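You operate a simulated robot arm through the tools that you are given. There is no shell and no other tool.

Carry out the task below with a simulated robot arm. There is one attempt and no reset: what you move stays moved.

JOB
Change the burnt blue board in the wide drawer for the spare.
Fine: the spare lies on the blue mat; burnt board on the mat, drawer closed, green latch back across it; the drive is dead, as its label says.

Only the result counts: the job must be done as asked and must still hold three seconds after the hand-in. Knocking over, shifting, dropping, spilling or breaking anything else fails it.

ROBOT AND FRAMES
A 7-joint arm with a fingered hand, fixed in place. Base frame: the origin is on the floor under the middle of its stand, x ahead of it, y to its left, z up. Lengths are in m, angles in degrees, forces in N, time in s.
It reaches about 1.333 m from its shoulder. Its first joint turns from -69.0 to 172.0 degrees. Payload 5 kg.
The tool frame sits at the grasp point between the pads (the TCP): z along the fingers, y along the line on which they close. The tips reach 0.032 m beyond it. The gripper opens to 0.16 m; its body begins 0.089 m behind the TCP. The gripper is a hand of 3 fingers: y runs from the thumb to the fingers, the wrist lies at [0, 0, -0.252] in the tool frame, and closing takes about 1.5 s.
Orientation is told as [roll, pitch, yaw] about the base's x, y, z axes, in that order, counted from this pose: with the fingers straight down and closing along the base's y, the tool's x points along the base's -x, its y along +y and its z along -z.

CONTROLS
- The arm moves only by the tool nudge_tool. Its argument "series" is a list of rows, each a list of 2 entries, a list of its own where there are three numbers: the shift along the tool's x, y, z in mm, then the turn, a rotation vector about the tool's x, y, z in degrees. In form: [[[dx, dy, dz], [wx, wy, wz]], ...]. A call has 1 to 20 rows; each row shifts and turns the commanded pose from where the row before left it, along the tool's axes as they then stand. "jaw" is the gripper command, from -1 (shut) to 1 (fully open), values between in proportion, set as the call begins (left out, the last holds). A row lasts 0.2 s, in which the tool goes at most 0.05 m and 8.6 degrees; a call with a longer step from one row to the next is refused whole, and so is a gripper value outside its range. A pose out of reach is approached as far as the arm can. The call stops where the force on the tool passes 40 N (or 10 N more than at its start, if that is more) or the arm is blocked; 0.2 s more then pass. The fingers move at their own pace (about 0.108 m/s each) and stop on an object; they squeeze with about 31 N. The grip force told is the motor's: it shows also when the fingers shut on nothing. Time passes only in rows, and 0.2 s behind the last, so rows that do not move let the fingers close. It gives the time, the measured TCP pose, the force on the tool (base axes), the opening and the grip force at its end, in the units of the frame above (readings bear some noise), with the torque about the TCP (base axes, N m) and any sound that the robot's microphone picked up.
- Cameras (640 x 400 px; columns grow to the right, rows downward): "scene" is fixed at [0.3999, 0.4988, 1.3016]; the picture's right is [-0.81, -0.58, 0.00], its down [-0.30, 0.42, -0.86] and it looks along [0.50, -0.70, -0.52] (base axes); focal length 347 px, centre (320, 200). "wrist" rides on the gripper at [0.065, -0.004, -0.116] in the tool frame; the picture's right is [0.06, 1.00, 0.00], its down [-0.87, 0.05, -0.49] and it looks along [-0.49, 0.03, 0.87] (tool axes); focal length 261 px, centre (320, 200). There is no depth. A picture from a camera that has moved, and an enlarged one, comes with that camera's place and axes in the base frame and with its lens.
- capture(camera): a new picture of that camera. No time passes.
- raise_lower(by): slides the trunk up (or, below 0, down) by that many m; the arm rides with it, the base frame stays. It gives what a move gives, with no picture.
- finger_targets(finger1, finger2, thumb_bend): sets how far each is bent, from 0 (flat) to 1 (curled in); at 0.3 the hand is open as for a grip, at 0.7 the pads meet at the TCP. One left out holds its place. A second passes; each finger stops where it meets its share of the squeeze, and holds until it gets a number again. A gripper value or a shape takes the hand back. It gives what a move gives, with no picture; readings hold the bend of each and the force on the fingers (four entries, about 0 where the hand has none), thumb and palm.
- grasp_type(shape): the hand has 3 fingers and takes this shape, open, in about a second: jaw (thumb against the fingers, like two jaws); tri (thumb and two fingers); tip (a fingertip pinch); poke (one finger out to press); point (the index stretched); flat (the hand flat); cup (the hand cupped); fist (a fist). The gripper value then closes the fingers along that shape, each until it touches; the sizes above hold for jaw. It gives what a move gives, with no picture.
- enlarge(camera, box): a new picture of the part [left, top, right, bottom] of that camera's present view, enlarged. No time passes.
- finish_job(): hands the job in; it is judged then, once.

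Nothing tells you positions but the pictures and the camera data. Unless the task says otherwise, let go and move clear before handing in.

The tools are called after ">>>" as a command line: name --argument value ..., lists and objects as JSON in quotes. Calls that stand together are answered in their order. nudge_tool: Moves the arm, as the interface text tells. Its arguments: {"type":"object","properties":{"series":{"type":"array","items":{"type":"array"}},"jaw":{"type":"number"}},"required":["series"]} The other tools are called the same way: raise_lower (by) moves the trunk up or down; grasp_type (shape) gives the hand a shape; finger_targets (finger1, finger2, thumb_bend) moves the fingers one by one; capture (camera) takes a picture; enlarge (camera, box) takes an enlarged picture of a part of a camera's view; finish_job () hands the job in.

At the start:

```text
time_s: 0.0
tcp_pos: [0.6745, -0.6834, 1.0727]
tcp_rot: [-0.1, 0.0, 0.0]
contact_force: [0.1, 0.3, 0.0]
wrist_torque: [0.02, 0.03, 0.04]
grip_width: 0.1601
grasp_force: 0.0
shape: jaw
bend: [0.3, 0.3, 0.3]
finger forces: [0.0, 0.0, 0.0, 0.1, 0.0, 0.0]
trunk travel left (down, up): [-0.625, 0.315]
```

scene: 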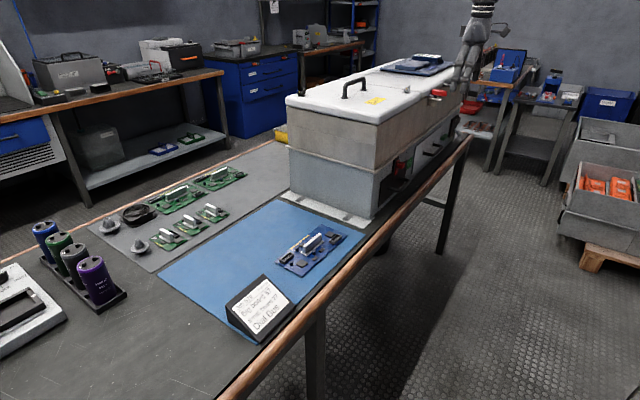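
wrist: 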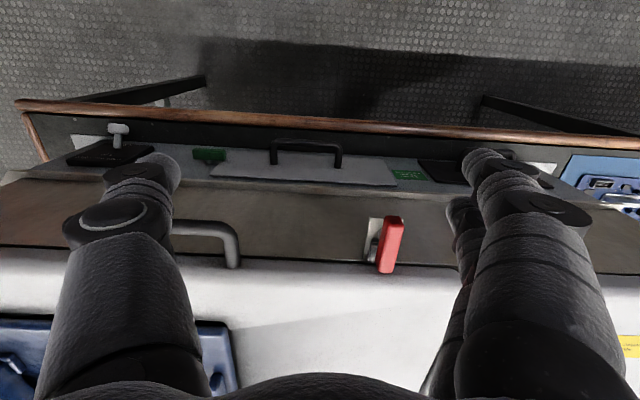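

I see a bench with a long machine box (white lid, drawers on its side facing the robot's side or the other), a blue mat with a blue board on it and a label. I'll look closer before moving anything.

>>> enlarge --camera "scene" --box '[160, 180, 380, 345]'

>>> enlarge --camera "scene" --box '[270, 40, 510, 240]'

>>> enlarge --camera "wrist" --box '[0, 80, 640, 300]'

```text
2.42 times, centred on (270, 262) of scene
camera zoom: at [0.3999, 0.4988, 1.3016], right [-0.81, -0.58, 0.0], down [-0.3, 0.42, -0.86], along [0.5, -0.7, -0.52], focal length 841 px, centre (441, 48)
```

zoom: 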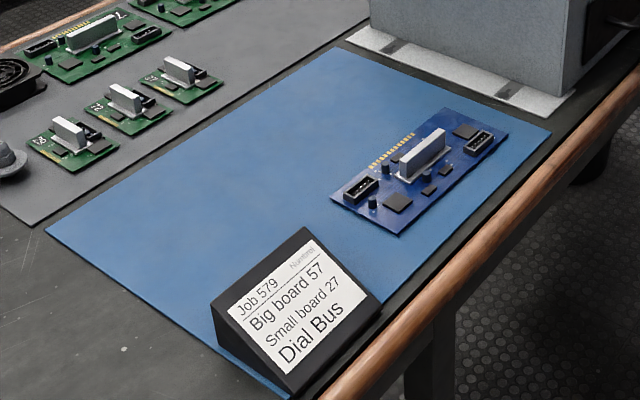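

```text
2.00 times, centred on (390, 140) of scene
camera zoom: at [0.3999, 0.4988, 1.3016], right [-0.81, -0.58, 0.0], down [-0.3, 0.42, -0.86], along [0.5, -0.7, -0.52], focal length 694 px, centre (180, 320)
```

zoom: 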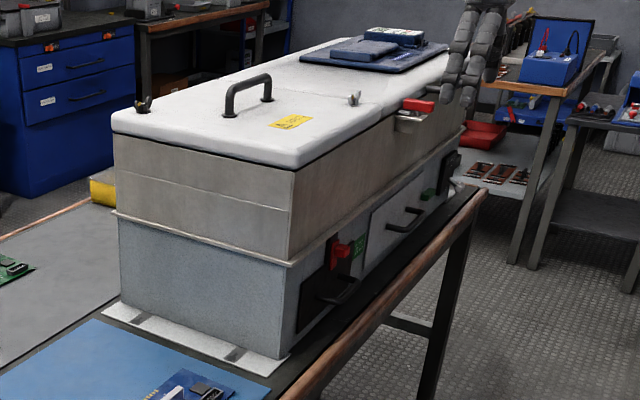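

```text
1.00 times, centred on (320, 190) of wrist (not enlarged: the box is as wide or as high as the picture)
camera zoom: at [0.61, -0.6871, 1.1879], right [-0.06, 1.0, 0.0], down [0.87, 0.05, 0.49], along [0.49, 0.03, -0.87], focal length 261 px, centre (320, 210)
```

zoom: 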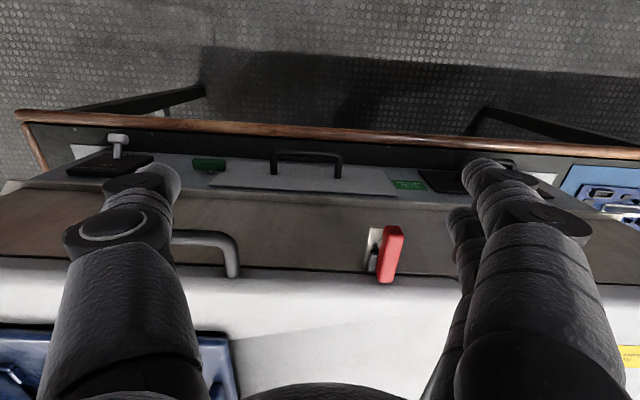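

The wide drawer seems to be the white panel with a black bail handle on the machine's robot-facing side, with a green latch beside it. I'll back the arm off and tilt the camera to look at that front properly.

>>> nudge_tool --series '[[[40, 0, 0], [0, 0, 0]], [[40, 0, 0], [0, 0, 0]], [[40, 0, 0], [0, 0, 0]], [[40, 0, 0], [0, 0, 0]], [[40, 0, 0], [0, 0, 0]], [[0, 0, 0], [0, -8, 0]], [[0, 0, 0], [0, -8, 0]], [[0, 0, 0], [0, -8, 0]], [[0, 0, 0], [0, -8, 0]]]'

>>> capture --camera "wrist"

>>> capture --camera "scene"

```text
time_s: 2.0
tcp_pos: [0.4727, -0.6837, 1.0728]
tcp_rot: [0.0, -32.2, -0.1]
contact_force: [-1.2, -0.3, 0.6]
wrist_torque: [-0.03, -0.07, -0.01]
grip_width: 0.1598
grasp_force: 0.2
shape: jaw
bend: [0.3, 0.3, 0.3]
finger forces: [0.1, 0.0, 0.1, 0.1, 0.0, 0.0]
trunk travel left (down, up): [-0.625, 0.315]
```

```text
taken
camera wrist: at [0.3573, -0.6863, 1.136], right [-0.05, 1.0, -0.03], down [0.47, 0.05, 0.88], along [0.88, 0.03, -0.48], focal length 261 px, centre (320, 200)
```

wrist: 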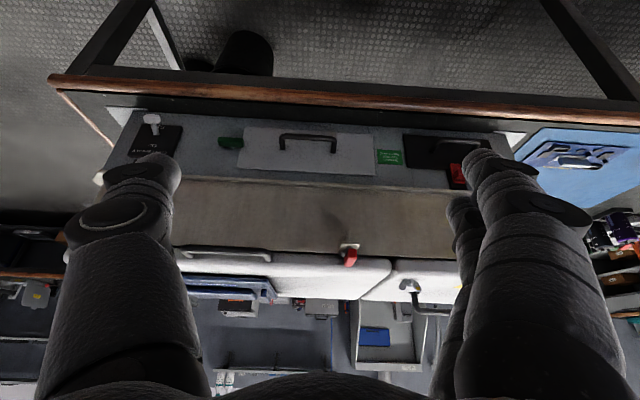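

```text
taken
```

scene: 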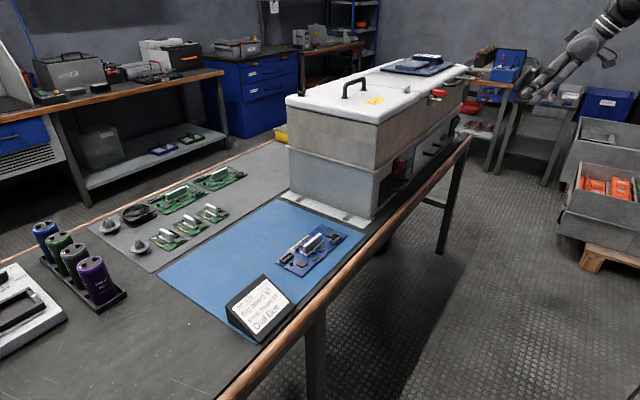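

The view is upside-down but usable: front panel with wide drawer in the middle, green latch, two black units either side. I'll zoom in on the front.

>>> enlarge --camera "wrist" --box '[100, 95, 320, 215]'

>>> enlarge --camera "wrist" --box '[320, 95, 540, 215]'

>>> enlarge --camera "scene" --box '[360, 90, 490, 220]'

```text
2.91 times, centred on (210, 155) of wrist
camera zoom: at [0.3573, -0.6863, 1.136], right [-0.05, 1.0, -0.03], down [0.47, 0.05, 0.88], along [0.88, 0.03, -0.48], focal length 758 px, centre (640, 331)
```

zoom: 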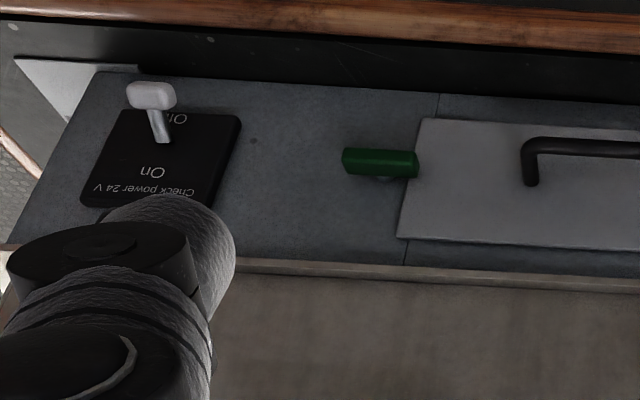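

```text
2.91 times, centred on (430, 155) of wrist
camera zoom: at [0.3573, -0.6863, 1.136], right [-0.05, 1.0, -0.03], down [0.47, 0.05, 0.88], along [0.88, 0.03, -0.48], focal length 758 px, centre (0, 331)
```

zoom: 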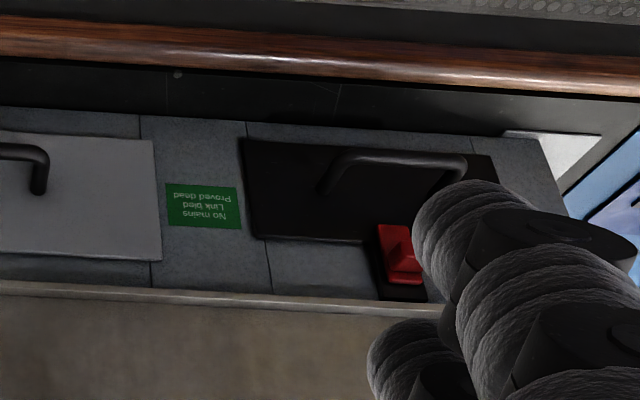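

```text
3.08 times, centred on (425, 155) of scene
camera zoom: at [0.3999, 0.4988, 1.3016], right [-0.81, -0.58, 0.0], down [-0.3, 0.42, -0.86], along [0.5, -0.7, -0.52], focal length 1068 px, centre (-3, 338)
```

zoom: 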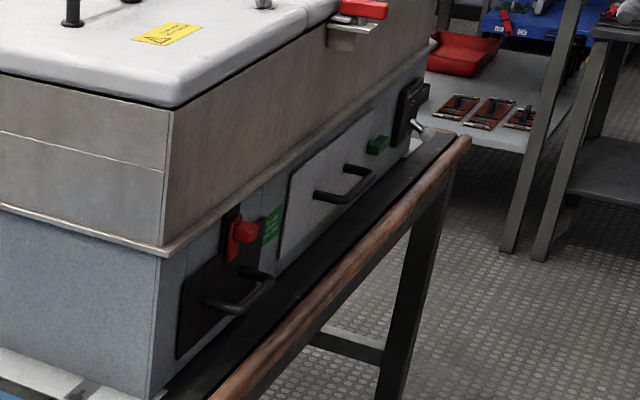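

The front reads: "Check power 24 V" switch (lever at Off), green latch overlapping the edge of the wide light panel with a bail handle, a green "No mains / Link bled / Proved dead" label, and a smaller black drawer with a red latch (not ours). I'll move in closer to the green latch to see how it works.

>>> nudge_tool --series '[[[-2.8, -24.3, 33.1], [0, 0, 0]], [[-2.8, -24.3, 33.1], [0, 0, 0]], [[-2.8, -24.3, 33.1], [0, 0, 0]], [[-2.8, -24.3, 33.1], [0, 0, 0]], [[-2.8, -24.3, 33.1], [0, 0, 0]], [[-2.8, -24.3, 33.1], [0, 0, 0]], [[-2.8, -24.3, 33.1], [0, 0, 0]]]'

>>> capture --camera "wrist"

>>> enlarge --camera "wrist" --box '[180, 80, 460, 260]'

```text
time_s: 3.6
tcp_pos: [0.614, -0.8547, 0.8844]
tcp_rot: [0.0, -31.9, -0.2]
contact_force: [-0.5, -0.5, -0.8]
wrist_torque: [0.0, 0.02, 0.01]
grip_width: 0.1598
grasp_force: 0.1
shape: jaw
bend: [0.3, 0.3, 0.3]
finger forces: [0.0, 0.0, 0.0, 0.0, 0.0, 0.0]
trunk travel left (down, up): [-0.625, 0.315]
```

```text
taken
camera wrist: at [0.4983, -0.8581, 0.9475], right [-0.05, 1.0, -0.03], down [0.48, 0.05, 0.88], along [0.88, 0.03, -0.48], focal length 261 px, centre (320, 200)
```

wrist: 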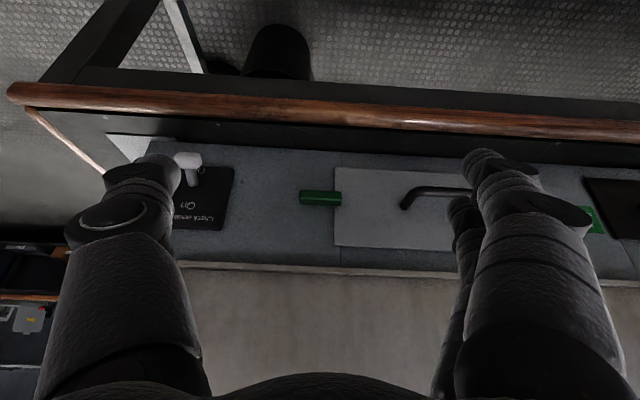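

```text
2.22 times, centred on (320, 170) of wrist
camera zoom: at [0.4983, -0.8581, 0.9475], right [-0.05, 1.0, -0.03], down [0.48, 0.05, 0.88], along [0.88, 0.03, -0.48], focal length 579 px, centre (320, 267)
```

zoom: 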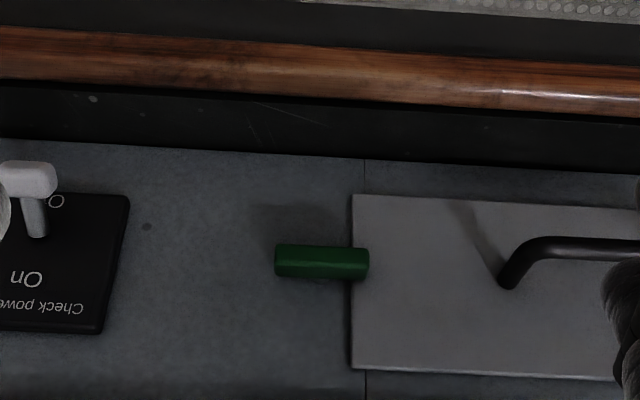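

>>> enlarge --camera "scene" --box '[430, 110, 500, 155]'

>>> enlarge --camera "wrist" --box '[270, 160, 370, 230]'

```text
8.89 times, centred on (465, 132) of scene
camera zoom: at [0.3999, 0.4988, 1.3016], right [-0.81, -0.58, 0.0], down [-0.3, 0.42, -0.86], along [0.5, -0.7, -0.52], focal length 3085 px, centre (-969, 800)
```

zoom: 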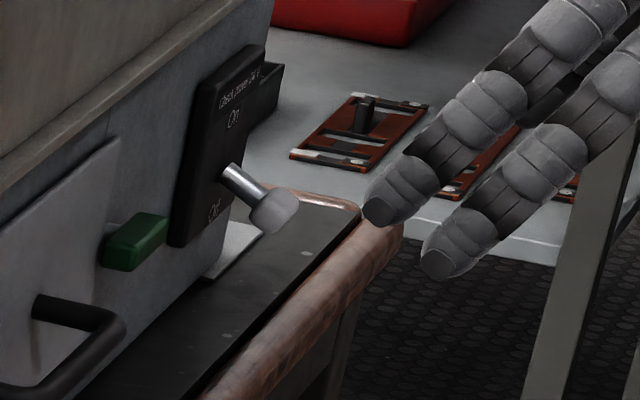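

```text
5.71 times, centred on (320, 195) of wrist
camera zoom: at [0.4983, -0.8581, 0.9475], right [-0.05, 1.0, -0.03], down [0.48, 0.05, 0.88], along [0.88, 0.03, -0.48], focal length 1489 px, centre (320, 229)
```

zoom: 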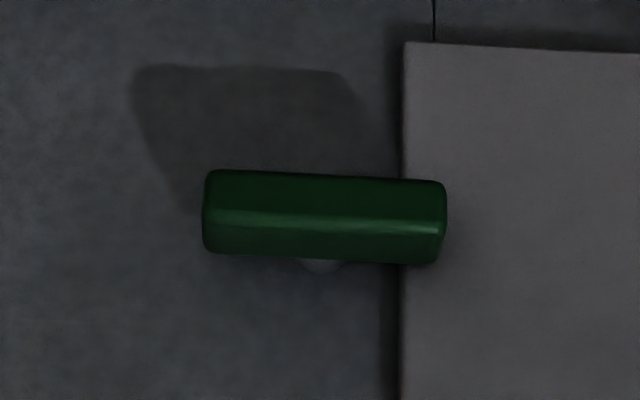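

The latch is a green bar on a central pivot post (axis pointing out of the panel), lying horizontally about 1 cm across the drawer edge at roughly y −0.85, z 0.80. I'll back off, point the fingers level at the front and roll the hand so the jaws close vertically on the bar.

>>> nudge_tool --series '[[[34, 0, -21], [0, 0, 0]], [[34, 0, -21], [0, 0, 0]], [[0, 0, 0], [0, -8.3, 0]], [[0, 0, 0], [0, -8.3, 0]], [[0, 0, 0], [0, -8.3, 0]], [[0, 0, 0], [0, -8.3, 0]], [[0, 0, 0], [0, -8.3, 0]], [[0, 0, 0], [0, -8.3, 0]], [[0, 0, 0], [0, -8.3, 0]]]'

>>> capture --camera "wrist"

>>> capture --camera "scene"

```text
time_s: 5.6
tcp_pos: [0.534, -0.855, 0.8851]
tcp_rot: [157.3, -89.8, -157.3]
contact_force: [0.5, -0.6, 0.1]
wrist_torque: [-0.01, 0.02, 0.01]
grip_width: 0.1601
grasp_force: 0.1
shape: jaw
bend: [0.3, 0.3, 0.3]
finger forces: [0.0, 0.0, 0.0, 0.0, 0.1, 0.1]
trunk travel left (down, up): [-0.625, 0.315]
```

```text
taken
camera wrist: at [0.4186, -0.8586, 0.819], right [0.0, 1.0, -0.06], down [-0.49, 0.05, 0.87], along [0.87, 0.03, 0.49], focal length 261 px, centre (320, 200)
```

wrist: 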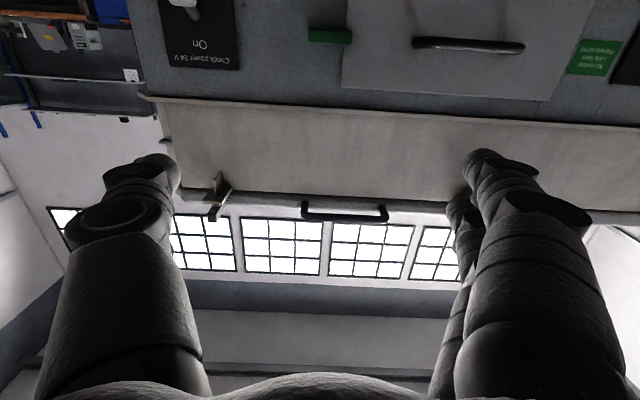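

```text
taken
```

scene: 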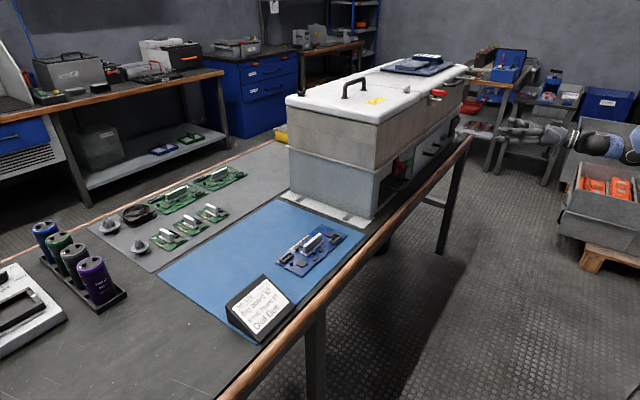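

>>> nudge_tool --series '[[[0, 0, 0], [0, 0, 8.2]], [[0, 0, 0], [0, 0, 8.2]], [[0, 0, 0], [0, 0, 8.2]], [[0, 0, 0], [0, 0, 8.2]], [[0, 0, 0], [0, 0, 8.2]], [[0, 0, 0], [0, 0, 8.2]], [[0, 0, 0], [0, 0, 8.2]], [[0, 0, 0], [0, 0, 8.2]], [[0, 0, 0], [0, 0, 8.2]], [[0, 0, 0], [0, 0, 8.2]], [[0, 0, 0], [0, 0, 8.0]]]' --jaw -0.4

>>> capture --camera "wrist"

>>> capture --camera "scene"

```text
time_s: 8.0
tcp_pos: [0.5338, -0.8533, 0.8871]
tcp_rot: [90.0, 0.1, -90.0]
contact_force: [0.3, 0.4, 0.2]
wrist_torque: [0.0, 0.0, -0.04]
grip_width: 0.0481
grasp_force: 0.0
shape: jaw
bend: [0.73, 0.73, 0.7]
finger forces: [0.0, 0.1, 0.1, 0.0, 0.0, 0.1]
trunk travel left (down, up): [-0.625, 0.315]
```

```text
taken
camera wrist: at [0.4189, -0.7881, 0.8816], right [0.0, 0.06, 1.0], down [-0.49, -0.87, 0.05], along [0.87, -0.49, 0.03], focal length 261 px, centre (320, 200)
```

wrist: 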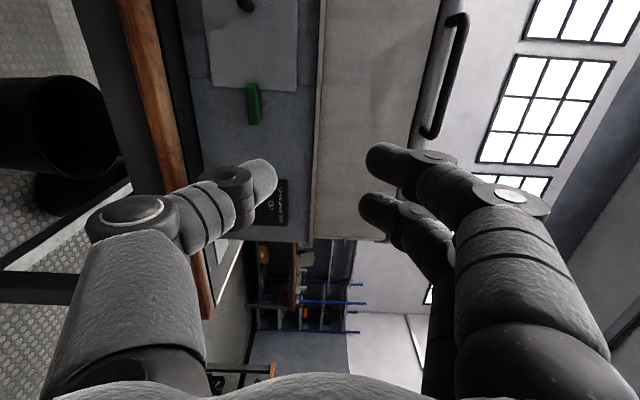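

```text
taken
```

scene: 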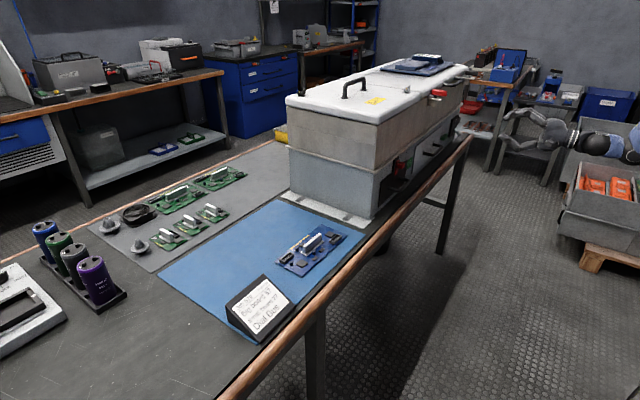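

>>> nudge_tool --series '[[[1.5, -21, 33], [0, 0, 0]], [[1.5, -21, 33], [0, 0, 0]], [[1.5, -21, 33], [0, 0, 0]], [[1.5, -21, 33], [0, 0, 0]]]'

>>> capture --camera "wrist"

>>> enlarge --camera "scene" --box '[430, 110, 530, 170]'

```text
time_s: 9.0
tcp_pos: [0.6671, -0.851, 0.801]
tcp_rot: [89.9, 0.0, -90.0]
contact_force: [0.2, -0.7, 0.4]
wrist_torque: [-0.01, 0.0, 0.01]
grip_width: 0.0483
grasp_force: 0.1
shape: jaw
bend: [0.73, 0.73, 0.7]
finger forces: [0.0, 0.1, 0.0, 0.0, 0.0, 0.0]
trunk travel left (down, up): [-0.625, 0.315]
```

```text
taken
camera wrist: at [0.5517, -0.7842, 0.7965], right [0.0, 0.06, 1.0], down [-0.49, -0.87, 0.05], along [0.87, -0.49, 0.03], focal length 261 px, centre (320, 200)
```

wrist: 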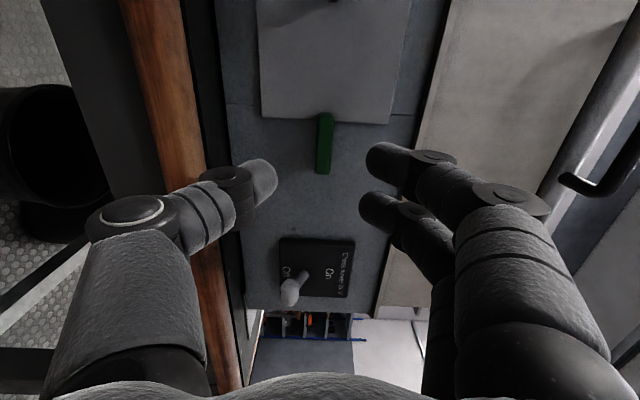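

```text
6.40 times, centred on (480, 140) of scene
camera zoom: at [0.3999, 0.4988, 1.3016], right [-0.81, -0.58, 0.0], down [-0.3, 0.42, -0.86], along [0.5, -0.7, -0.52], focal length 2221 px, centre (-704, 584)
```

zoom: 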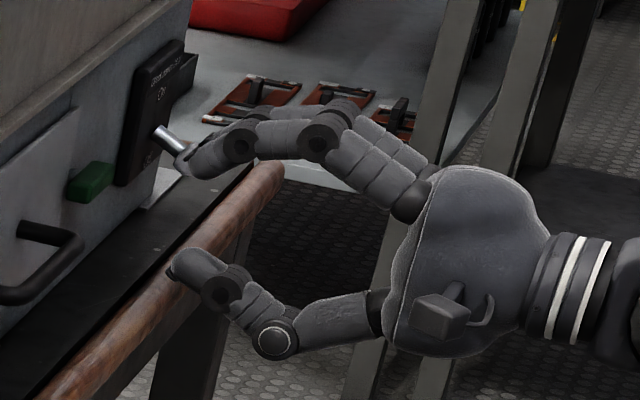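

The bar is centred between thumb (below) and fingers (above); pivot at about (0.755, −0.846, 0.804). I'll narrow the jaws so the thumb clears the bench edge, and advance slowly around the bar.

>>> nudge_tool --series '[[[4, 3, 0], [0, 0, 0]], [[0, 0, 0], [0, 0, 0]], [[0, 0, 12], [0, 0, 0]], [[0, 0, 12], [0, 0, 0]], [[0, 0, 12], [0, 0, 0]]]' --jaw -0.6

>>> capture --camera "wrist"

>>> enlarge --camera "scene" --box '[430, 110, 530, 170]'

```text
time_s: 10.2
tcp_pos: [0.702, -0.8432, 0.8057]
tcp_rot: [90.1, 0.0, -90.1]
contact_force: [0.4, -0.2, -0.5]
wrist_torque: [-0.01, -0.01, 0.05]
grip_width: 0.0325
grasp_force: 0.1
shape: jaw
bend: [0.73, 0.73, 0.7]
finger forces: [0.1, 0.1, 0.0, 0.1, 0.0, 0.1]
trunk travel left (down, up): [-0.625, 0.315]
```

```text
taken
camera wrist: at [0.5868, -0.7785, 0.8004], right [0.0, 0.06, 1.0], down [-0.49, -0.87, 0.05], along [0.87, -0.49, 0.03], focal length 261 px, centre (320, 200)
```

wrist: 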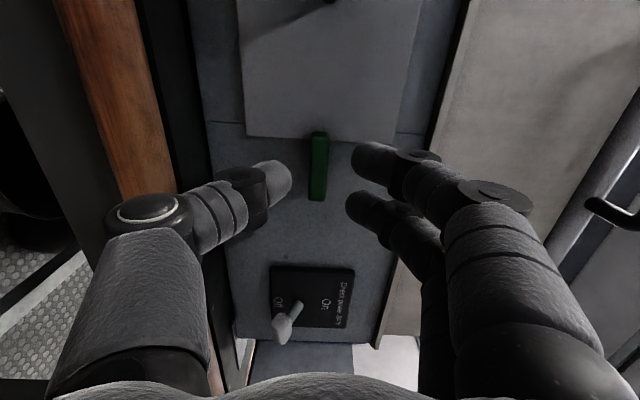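

```text
6.40 times, centred on (480, 140) of scene
camera zoom: at [0.3999, 0.4988, 1.3016], right [-0.81, -0.58, 0.0], down [-0.3, 0.42, -0.86], along [0.5, -0.7, -0.52], focal length 2221 px, centre (-704, 584)
```

zoom: 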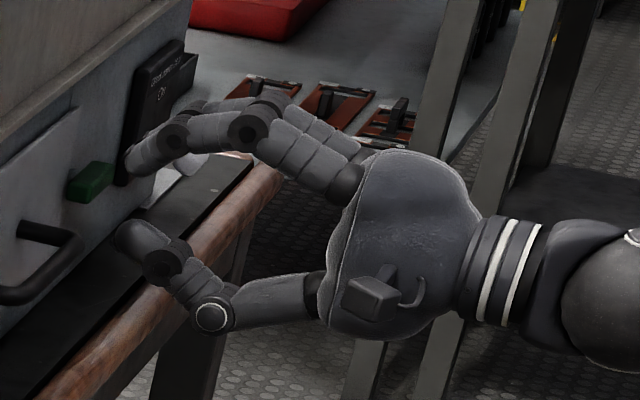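

>>> nudge_tool --series '[[[0, -1, 8], [0, 0, 0]], [[0, 0, 8], [0, 0, 0]], [[0, 0, 8], [0, 0, 0]], [[0, 0, 6], [0, 0, 0]]]'

>>> capture --camera "wrist"

>>> enlarge --camera "scene" --box '[430, 110, 530, 170]'

```text
time_s: 11.2
tcp_pos: [0.7323, -0.8455, 0.8051]
tcp_rot: [90.1, 0.0, -90.0]
contact_force: [-2.4, 0.1, 0.3]
wrist_torque: [0.04, -0.02, 0.03]
grip_width: 0.0325
grasp_force: 0.0
shape: jaw
bend: [0.73, 0.73, 0.7]
finger forces: [1.9, 0.0, 0.1, 0.1, 0.0, 0.0]
trunk travel left (down, up): [-0.625, 0.315]
```

```text
taken
camera wrist: at [0.6169, -0.7788, 0.8002], right [0.0, 0.06, 1.0], down [-0.49, -0.87, 0.05], along [0.87, -0.49, 0.03], focal length 261 px, centre (320, 200)
```

wrist: 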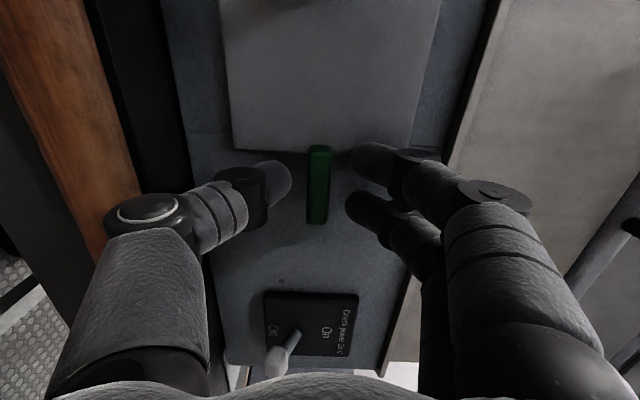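

```text
6.40 times, centred on (480, 140) of scene
camera zoom: at [0.3999, 0.4988, 1.3016], right [-0.81, -0.58, 0.0], down [-0.3, 0.42, -0.86], along [0.5, -0.7, -0.52], focal length 2221 px, centre (-704, 584)
```

zoom: 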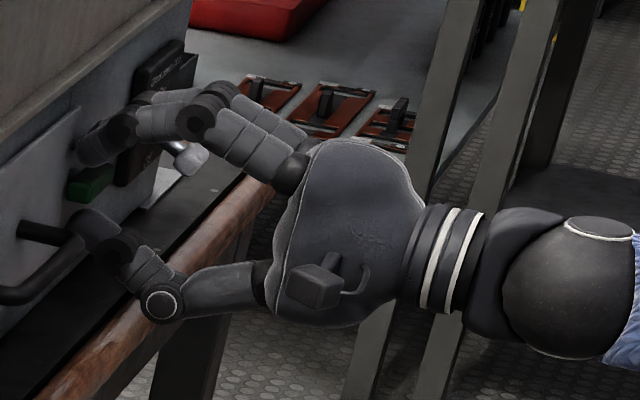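

The upper finger lightly touched the drawer panel, confirming its face at x≈0.765. I'll back off 2 mm and close on the bar.

>>> nudge_tool --series '[[[0, 0, -2], [0, 0, 0]], [[0, 0, 0], [0, 0, 0]], [[0, 0, 0], [0, 0, 0]], [[0, 0, 0], [0, 0, 0]], [[0, 0, 0], [0, 0, 0]], [[0, 0, 0], [0, 0, 0]]]' --jaw -1

>>> capture --camera "wrist"

```text
time_s: 12.6
tcp_pos: [0.7313, -0.8444, 0.8043]
tcp_rot: [90.0, 0.0, -90.0]
contact_force: [5.5, -0.2, -5.4]
wrist_torque: [-0.12, 0.09, -0.02]
grip_width: 0.009
grasp_force: 31.6
shape: jaw
bend: [0.74, 0.7, 0.7]
finger forces: [8.5, 16.0, 0.1, 0.1, 29.6, 0.0]
trunk travel left (down, up): [-0.625, 0.315]
```

```text
taken
camera wrist: at [0.6158, -0.7785, 0.7988], right [0.0, 0.06, 1.0], down [-0.49, -0.87, 0.05], along [0.87, -0.49, 0.03], focal length 261 px, centre (320, 200)
```

wrist: 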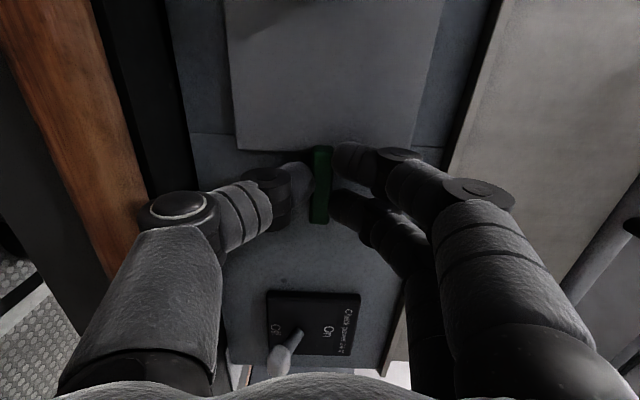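

The bar is gripped (9 mm thick, all digits in contact). I'll try a small turn first to find which way it goes.

>>> nudge_tool --series '[[[0, 0, 0], [0, 0, -4]], [[0, 0, 0], [0, 0, -4]], [[0, 0, 0], [0, 0, -4]], [[0, 0, 0], [0, 0, 0]]]'

>>> capture --camera "wrist"

```text
time_s: 13.6
tcp_pos: [0.7298, -0.8442, 0.8033]
tcp_rot: [90.0, -11.9, -90.0]
contact_force: [7.4, -5.5, -5.9]
wrist_torque: [0.07, 0.11, -0.11]
grip_width: 0.0082
grasp_force: 30.6
shape: jaw
bend: [0.74, 0.7, 0.7]
finger forces: [9.5, 14.5, 0.1, 0.1, 31.4, 0.0]
trunk travel left (down, up): [-0.625, 0.315]
```

```text
taken
camera wrist: at [0.6155, -0.7807, 0.785], right [0.0, 0.27, 0.96], down [-0.49, -0.84, 0.23], along [0.87, -0.47, 0.13], focal length 261 px, centre (320, 200)
```

wrist: 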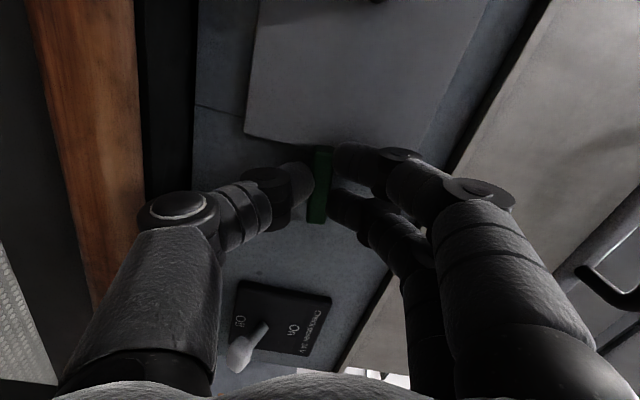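

The bar turns freely with the hand in this direction. I'll continue toward vertical.

>>> nudge_tool --series '[[[0, 0, 0], [0, 0, -6]], [[0, 0, 0], [0, 0, -6]], [[0, 0, 0], [0, 0, -6]], [[0, 0, 0], [0, 0, -6]], [[0, 0, 0], [0, 0, -6]], [[0, 0, 0], [0, 0, 0]]]'

>>> capture --camera "wrist"

```text
time_s: 15.0
tcp_pos: [0.7306, -0.8451, 0.8022]
tcp_rot: [89.9, -42.1, -89.9]
contact_force: [7.5, -9.0, -14.4]
wrist_torque: [0.1, 0.33, -0.2]
grip_width: 0.0076
grasp_force: 31.6
shape: jaw
bend: [0.74, 0.7, 0.7]
finger forces: [8.0, 12.7, 0.1, 0.0, 36.8, 0.0]
trunk travel left (down, up): [-0.625, 0.315]
```

```text
taken
camera wrist: at [0.6152, -0.7985, 0.755], right [0.0, 0.71, 0.7], down [-0.49, -0.61, 0.62], along [0.87, -0.34, 0.35], focal length 261 px, centre (320, 200)
```

wrist: 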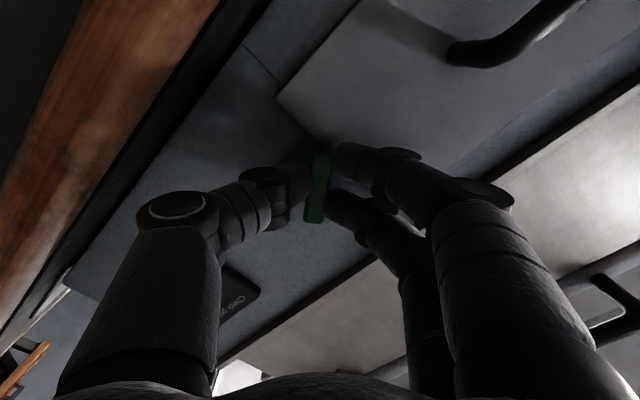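

>>> nudge_tool --series '[[[0, -2.5, 0], [0, 0, 0]], [[0, 0, 0], [0, 0, -6]], [[0, 0, 0], [0, 0, -6]], [[0, 0, 0], [0, 0, -6]], [[0, 0, 0], [0, 0, -6]], [[0, 0, 0], [0, 0, 0]]]'

>>> capture --camera "wrist"

```text
time_s: 16.4
tcp_pos: [0.7303, -0.8469, 0.8008]
tcp_rot: [90.0, -66.0, -90.0]
contact_force: [4.3, -7.5, -12.9]
wrist_torque: [0.09, 0.29, -0.14]
grip_width: 0.0079
grasp_force: 31.5
shape: jaw
bend: [0.74, 0.7, 0.7]
finger forces: [8.7, 14.2, 0.0, 0.0, 35.1, 0.1]
trunk travel left (down, up): [-0.625, 0.315]
```

```text
taken
camera wrist: at [0.6153, -0.8231, 0.7389], right [0.0, 0.94, 0.35], down [-0.49, -0.3, 0.82], along [0.87, -0.17, 0.46], focal length 261 px, centre (320, 200)
```

wrist: 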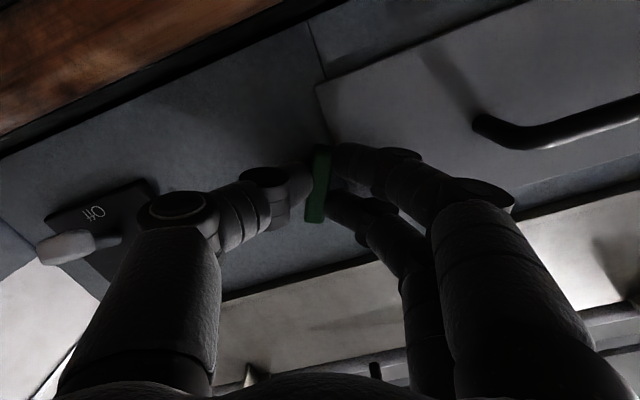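

>>> nudge_tool --series '[[[1.5, -2, 0], [0, 0, 0]], [[0, 0, 0], [0, 0, -6]], [[0, 0, 0], [0, 0, -6]], [[0, 0, 0], [0, 0, -6]], [[0, 0, 0], [0, 0, -6]], [[0, 0, 0], [0, 0, 0]]]'

>>> capture --camera "wrist"

```text
time_s: 17.8
tcp_pos: [0.7308, -0.8478, 0.8005]
tcp_rot: [-158.7, -89.9, 158.8]
contact_force: [1.6, -11.8, -3.4]
wrist_torque: [0.07, 0.07, -0.27]
grip_width: 0.0076
grasp_force: 30.3
shape: jaw
bend: [0.74, 0.7, 0.7]
finger forces: [8.8, 14.2, 0.0, 0.0, 35.4, 0.0]
trunk travel left (down, up): [-0.625, 0.315]
```

```text
taken
camera wrist: at [0.6155, -0.8516, 0.7339], right [0.0, 1.0, -0.06], down [-0.49, 0.06, 0.87], along [0.87, 0.03, 0.49], focal length 261 px, centre (320, 200)
```

wrist: 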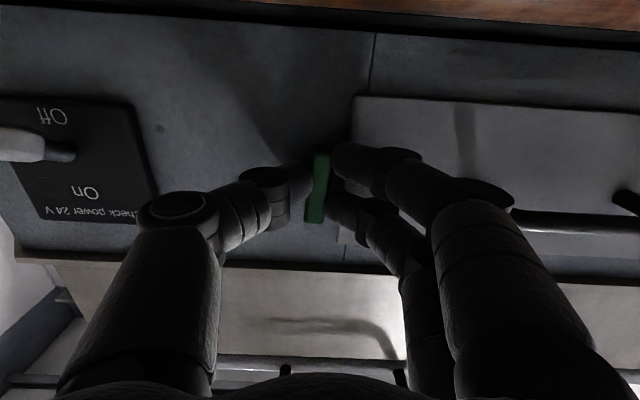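

The bar now stands vertical, clear of the drawer edge. I'll release it and back away.

>>> nudge_tool --series '[[[0, 0, 0], [0, 0, 0]], [[0, 0, 0], [0, 0, 0]], [[0, 0, -15], [0, 0, 0]], [[0, 0, -25], [0, 0, 0]], [[0, 0, -35], [0, 0, 0]], [[0, 0, -35], [0, 0, 0]]]' --jaw -0.6

>>> capture --camera "wrist"

```text
time_s: 19.2
tcp_pos: [0.6202, -0.8443, 0.8017]
tcp_rot: [179.5, -89.9, -179.3]
contact_force: [0.3, 0.6, 0.2]
wrist_torque: [0.04, 0.0, 0.01]
grip_width: 0.0317
grasp_force: 0.1
shape: jaw
bend: [0.73, 0.73, 0.7]
finger forces: [0.1, 0.1, 0.0, 0.1, 0.1, 0.1]
trunk travel left (down, up): [-0.625, 0.315]
```

```text
taken
camera wrist: at [0.5058, -0.8487, 0.7363], right [0.0, 1.0, -0.06], down [-0.49, 0.05, 0.87], along [0.87, 0.03, 0.49], focal length 261 px, centre (320, 200)
```

wrist: 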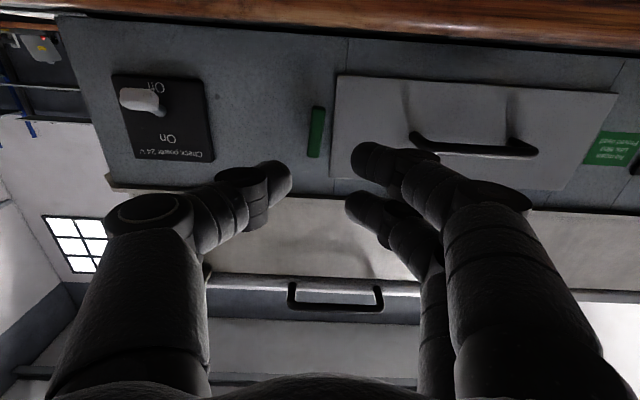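

The latch is now vertical and clear. Next I'll shift over to the drawer handle (centre about y −0.70, z 0.805) and roll the jaws back to close vertically.

>>> nudge_tool --series '[[[0, 36, -5], [0, 0, 0]], [[0, 36, -5], [0, 0, 0]], [[0, 36, -5], [0, 0, 0]], [[0, 36, -5], [0, 0, 0]], [[0, 0, 0], [0, 0, 8.2]], [[0, 0, 0], [0, 0, 8.2]], [[0, 0, 0], [0, 0, 8.2]], [[0, 0, 0], [0, 0, 8.2]], [[0, 0, 0], [0, 0, 8.2]], [[0, 0, 0], [0, 0, 8.2]], [[0, 0, 0], [0, 0, 8.2]], [[0, 0, 0], [0, 0, 8.2]], [[0, 0, 0], [0, 0, 8.2]], [[0, 0, 0], [0, 0, 8.2]], [[0, 0, 0], [0, 0, 8.0]]]'

>>> capture --camera "wrist"

>>> capture --camera "scene"

```text
time_s: 22.4
tcp_pos: [0.6004, -0.7022, 0.8009]
tcp_rot: [90.0, 0.1, -90.0]
contact_force: [0.5, -0.5, -0.8]
wrist_torque: [0.01, -0.01, 0.04]
grip_width: 0.0319
grasp_force: 0.1
shape: jaw
bend: [0.73, 0.73, 0.7]
finger forces: [0.0, 0.0, 0.1, 0.0, 0.0, 0.1]
trunk travel left (down, up): [-0.625, 0.315]
```

```text
taken
camera wrist: at [0.485, -0.6368, 0.7961], right [0.0, 0.06, 1.0], down [-0.49, -0.87, 0.05], along [0.87, -0.49, 0.03], focal length 261 px, centre (320, 200)
```

wrist: 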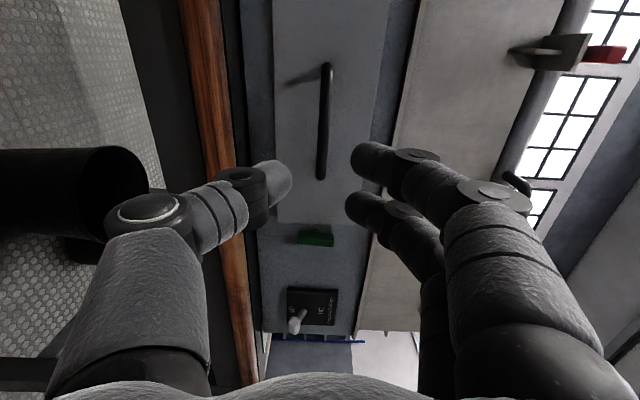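

```text
taken
```

scene: 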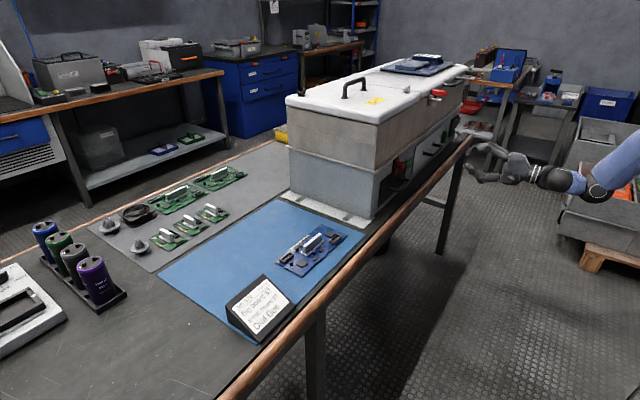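

>>> nudge_tool --series '[[[6, 2, 25], [0, 0, 0]], [[0, 0, 25], [0, 0, 0]], [[0, 0, 20], [0, 0, 0]], [[0, 0, 10], [0, 0, 0]]]'

>>> capture --camera "wrist"

>>> enlarge --camera "scene" --box '[400, 110, 500, 170]'

```text
time_s: 23.4
tcp_pos: [0.68, -0.6957, 0.8032]
tcp_rot: [90.1, 0.0, -90.0]
contact_force: [0.4, -0.4, 1.1]
wrist_torque: [0.0, -0.04, -0.04]
grip_width: 0.0317
grasp_force: 0.1
shape: jaw
bend: [0.73, 0.73, 0.7]
finger forces: [0.0, 0.0, 0.1, 0.0, 0.1, 0.1]
trunk travel left (down, up): [-0.625, 0.315]
```

```text
taken
camera wrist: at [0.5654, -0.631, 0.7978], right [0.0, 0.06, 1.0], down [-0.49, -0.87, 0.05], along [0.87, -0.49, 0.03], focal length 261 px, centre (320, 200)
```

wrist: 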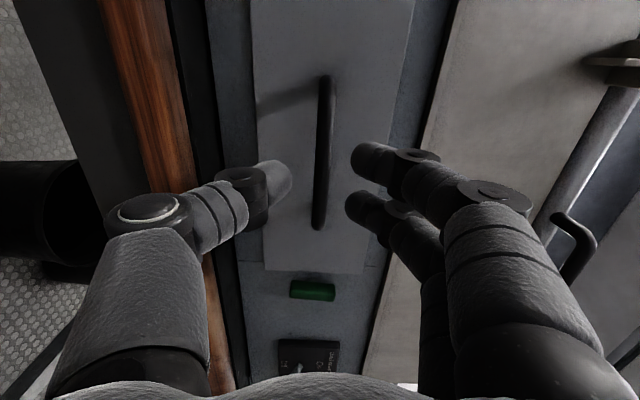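

```text
6.40 times, centred on (450, 140) of scene
camera zoom: at [0.3999, 0.4988, 1.3016], right [-0.81, -0.58, 0.0], down [-0.3, 0.42, -0.86], along [0.5, -0.7, -0.52], focal length 2221 px, centre (-512, 584)
```

zoom: 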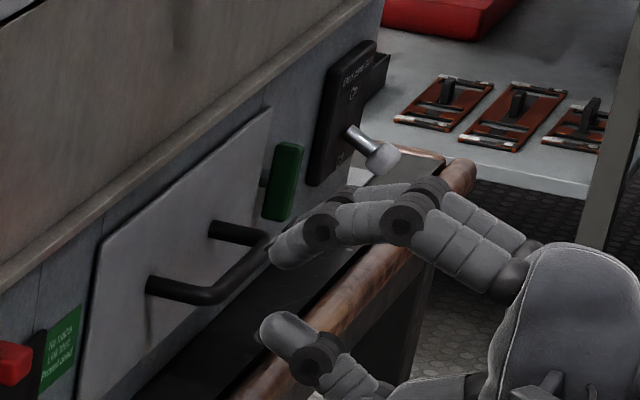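

>>> nudge_tool --series '[[[0, 0, 12], [0, 0, 0]], [[0, 0, 12], [0, 0, 0]], [[0, 0, 12], [0, 0, 0]]]'

>>> enlarge --camera "scene" --box '[400, 110, 500, 170]'

>>> capture --camera "wrist"

```text
time_s: 24.2
tcp_pos: [0.7149, -0.6959, 0.8022]
tcp_rot: [90.0, 0.1, -90.0]
contact_force: [-0.7, 0.0, -0.2]
wrist_torque: [0.01, -0.01, 0.03]
grip_width: 0.032
grasp_force: 0.0
shape: jaw
bend: [0.73, 0.73, 0.7]
finger forces: [0.0, 0.1, 0.0, 0.1, 0.0, 0.0]
trunk travel left (down, up): [-0.625, 0.315]
```

```text
6.40 times, centred on (450, 140) of scene
camera zoom: at [0.3999, 0.4988, 1.3016], right [-0.81, -0.58, 0.0], down [-0.3, 0.42, -0.86], along [0.5, -0.7, -0.52], focal length 2221 px, centre (-512, 584)
```

zoom: 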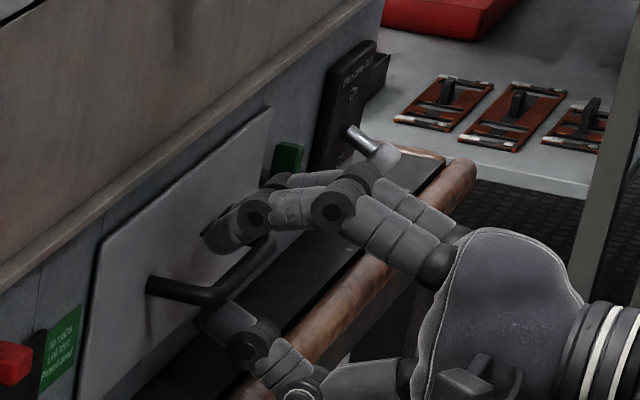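

```text
taken
camera wrist: at [0.6012, -0.6302, 0.7978], right [0.0, 0.06, 1.0], down [-0.49, -0.87, 0.05], along [0.87, -0.49, 0.03], focal length 261 px, centre (320, 200)
```

wrist: 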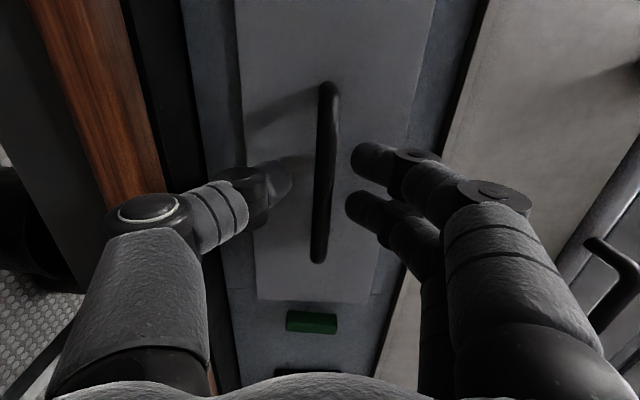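

The handle bar lies between the digits. Closing on it.

>>> nudge_tool --series '[[[0, 0, 0], [0, 0, 0]], [[0, 0, 0], [0, 0, 0]], [[0, 0, 0], [0, 0, 0]], [[0, 0, 0], [0, 0, 0]], [[0, 0, 0], [0, 0, 0]]]' --jaw -1

>>> capture --camera "wrist"

```text
time_s: 25.4
tcp_pos: [0.7159, -0.6959, 0.8025]
tcp_rot: [90.1, 0.0, -90.0]
contact_force: [0.1, -0.5, -0.9]
wrist_torque: [0.02, -0.01, -0.01]
grip_width: 0.0
grasp_force: 30.7
shape: jaw
bend: [0.71, 0.71, 0.72]
finger forces: [0.1, 0.0, 0.0, 0.0, 0.1, 0.1]
trunk travel left (down, up): [-0.625, 0.315]
```

```text
taken
camera wrist: at [0.6011, -0.6299, 0.798], right [0.0, 0.06, 1.0], down [-0.49, -0.87, 0.05], along [0.87, -0.49, 0.03], focal length 261 px, centre (320, 200)
```

wrist: 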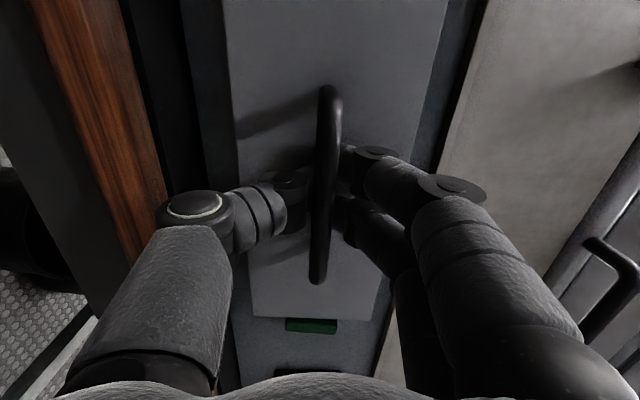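

The digits closed behind the bar, hooking it, and the drawer has already eased out slightly. I'll pull it straight back in steps.

>>> nudge_tool --series '[[[0, 0, -10], [0, 0, 0]], [[0, 0, -15], [0, 0, 0]], [[0, 0, -15], [0, 0, 0]], [[0, 0, -15], [0, 0, 0]], [[0, 0, -15], [0, 0, 0]]]'

>>> capture --camera "wrist"

>>> enlarge --camera "scene" --box '[360, 90, 520, 190]'

```text
time_s: 26.6
tcp_pos: [0.646, -0.6959, 0.8018]
tcp_rot: [90.1, 0.0, -89.9]
contact_force: [0.9, 1.2, -2.8]
wrist_torque: [-0.02, -0.02, 0.04]
grip_width: 0.0
grasp_force: 30.7
shape: jaw
bend: [0.71, 0.71, 0.72]
finger forces: [0.1, 0.1, 0.1, 0.0, 0.1, 0.0]
trunk travel left (down, up): [-0.625, 0.315]
```

```text
taken
camera wrist: at [0.5314, -0.6303, 0.7983], right [0.0, 0.06, 1.0], down [-0.49, -0.87, 0.05], along [0.87, -0.49, 0.03], focal length 261 px, centre (320, 200)
```

wrist: 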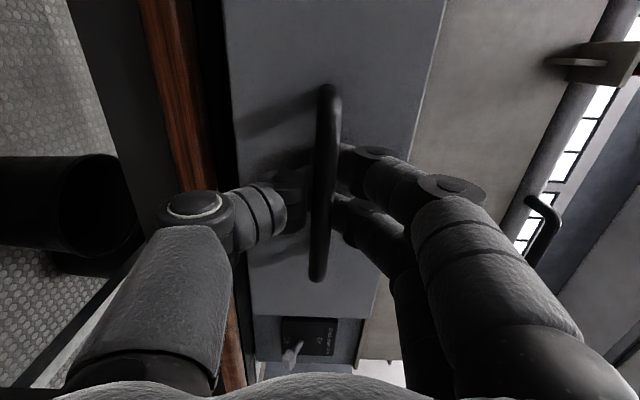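

```text
4.00 times, centred on (440, 140) of scene
camera zoom: at [0.3999, 0.4988, 1.3016], right [-0.81, -0.58, 0.0], down [-0.3, 0.42, -0.86], along [0.5, -0.7, -0.52], focal length 1388 px, centre (-160, 440)
```

zoom: 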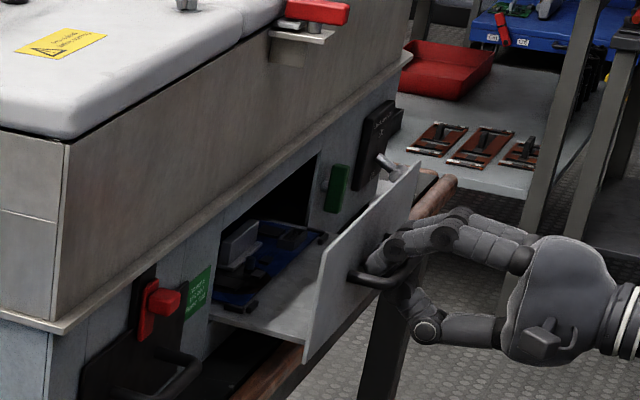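

The drawer slides out easily and the blue board is visible on its tray. Pulling further.

>>> nudge_tool --series '[[[0, 0, -15], [0, 0, 0]], [[0, 0, -15], [0, 0, 0]], [[0, 0, -15], [0, 0, 0]], [[0, 0, -15], [0, 0, 0]], [[0, 0, -15], [0, 0, 0]]]'

>>> capture --camera "wrist"

>>> enlarge --camera "scene" --box '[360, 90, 520, 190]'

```text
time_s: 27.8
tcp_pos: [0.5704, -0.6941, 0.8014]
tcp_rot: [90.1, 0.0, -90.0]
contact_force: [1.5, -0.1, -1.4]
wrist_torque: [0.0, 0.0, 0.01]
grip_width: 0.0001
grasp_force: 31.0
shape: jaw
bend: [0.71, 0.71, 0.72]
finger forces: [0.1, 0.1, 0.0, 0.0, 0.0, 0.0]
trunk travel left (down, up): [-0.625, 0.315]
```

```text
taken
camera wrist: at [0.4553, -0.6296, 0.7971], right [0.0, 0.06, 1.0], down [-0.49, -0.87, 0.05], along [0.87, -0.49, 0.03], focal length 261 px, centre (320, 200)
```

wrist: 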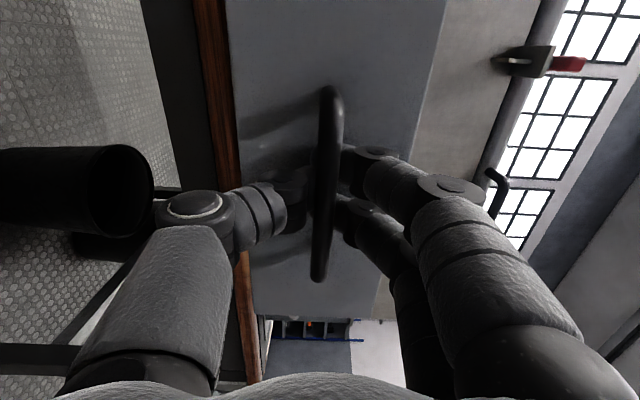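

```text
4.00 times, centred on (440, 140) of scene
camera zoom: at [0.3999, 0.4988, 1.3016], right [-0.81, -0.58, 0.0], down [-0.3, 0.42, -0.86], along [0.5, -0.7, -0.52], focal length 1388 px, centre (-160, 440)
```

zoom: 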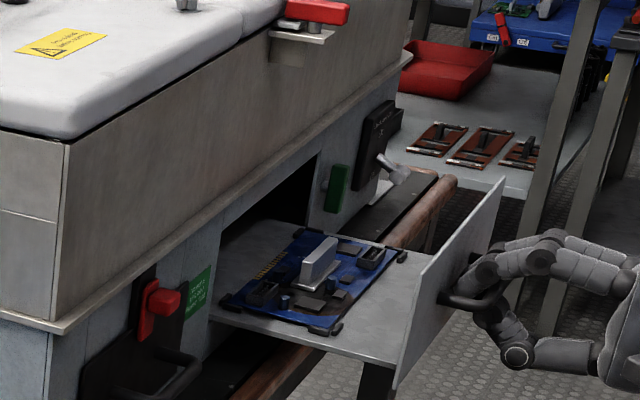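

>>> nudge_tool --series '[[[0, 0, -12], [0, 0, 0]], [[0, 0, -12], [0, 0, 0]], [[0, 0, -12], [0, 0, 0]], [[0, 0, -12], [0, 0, 0]], [[0, 0, 0], [0, 0, 0]]]'

>>> enlarge --camera "scene" --box '[360, 90, 520, 190]'

```text
time_s: 29.0
tcp_pos: [0.5229, -0.6966, 0.8008]
tcp_rot: [90.1, 0.1, -90.0]
contact_force: [2.3, 1.7, -1.9]
wrist_torque: [-0.02, -0.01, 0.0]
grip_width: 0.0001
grasp_force: 30.7
shape: jaw
bend: [0.71, 0.71, 0.72]
finger forces: [0.0, 0.0, 0.1, 0.1, 0.1, 0.0]
trunk travel left (down, up): [-0.625, 0.315]
```

```text
4.00 times, centred on (440, 140) of scene
camera zoom: at [0.3999, 0.4988, 1.3016], right [-0.81, -0.58, 0.0], down [-0.3, 0.42, -0.86], along [0.5, -0.7, -0.52], focal length 1388 px, centre (-160, 440)
```

zoom: 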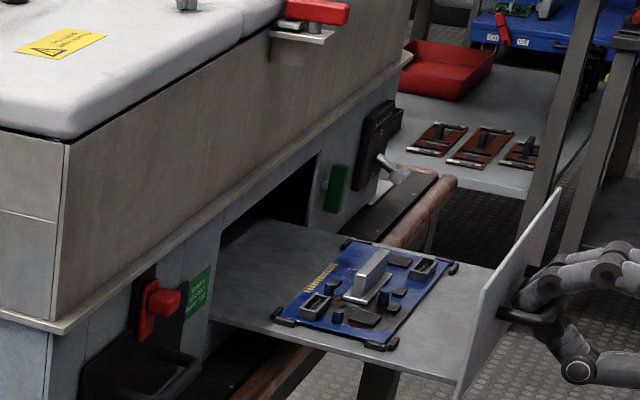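

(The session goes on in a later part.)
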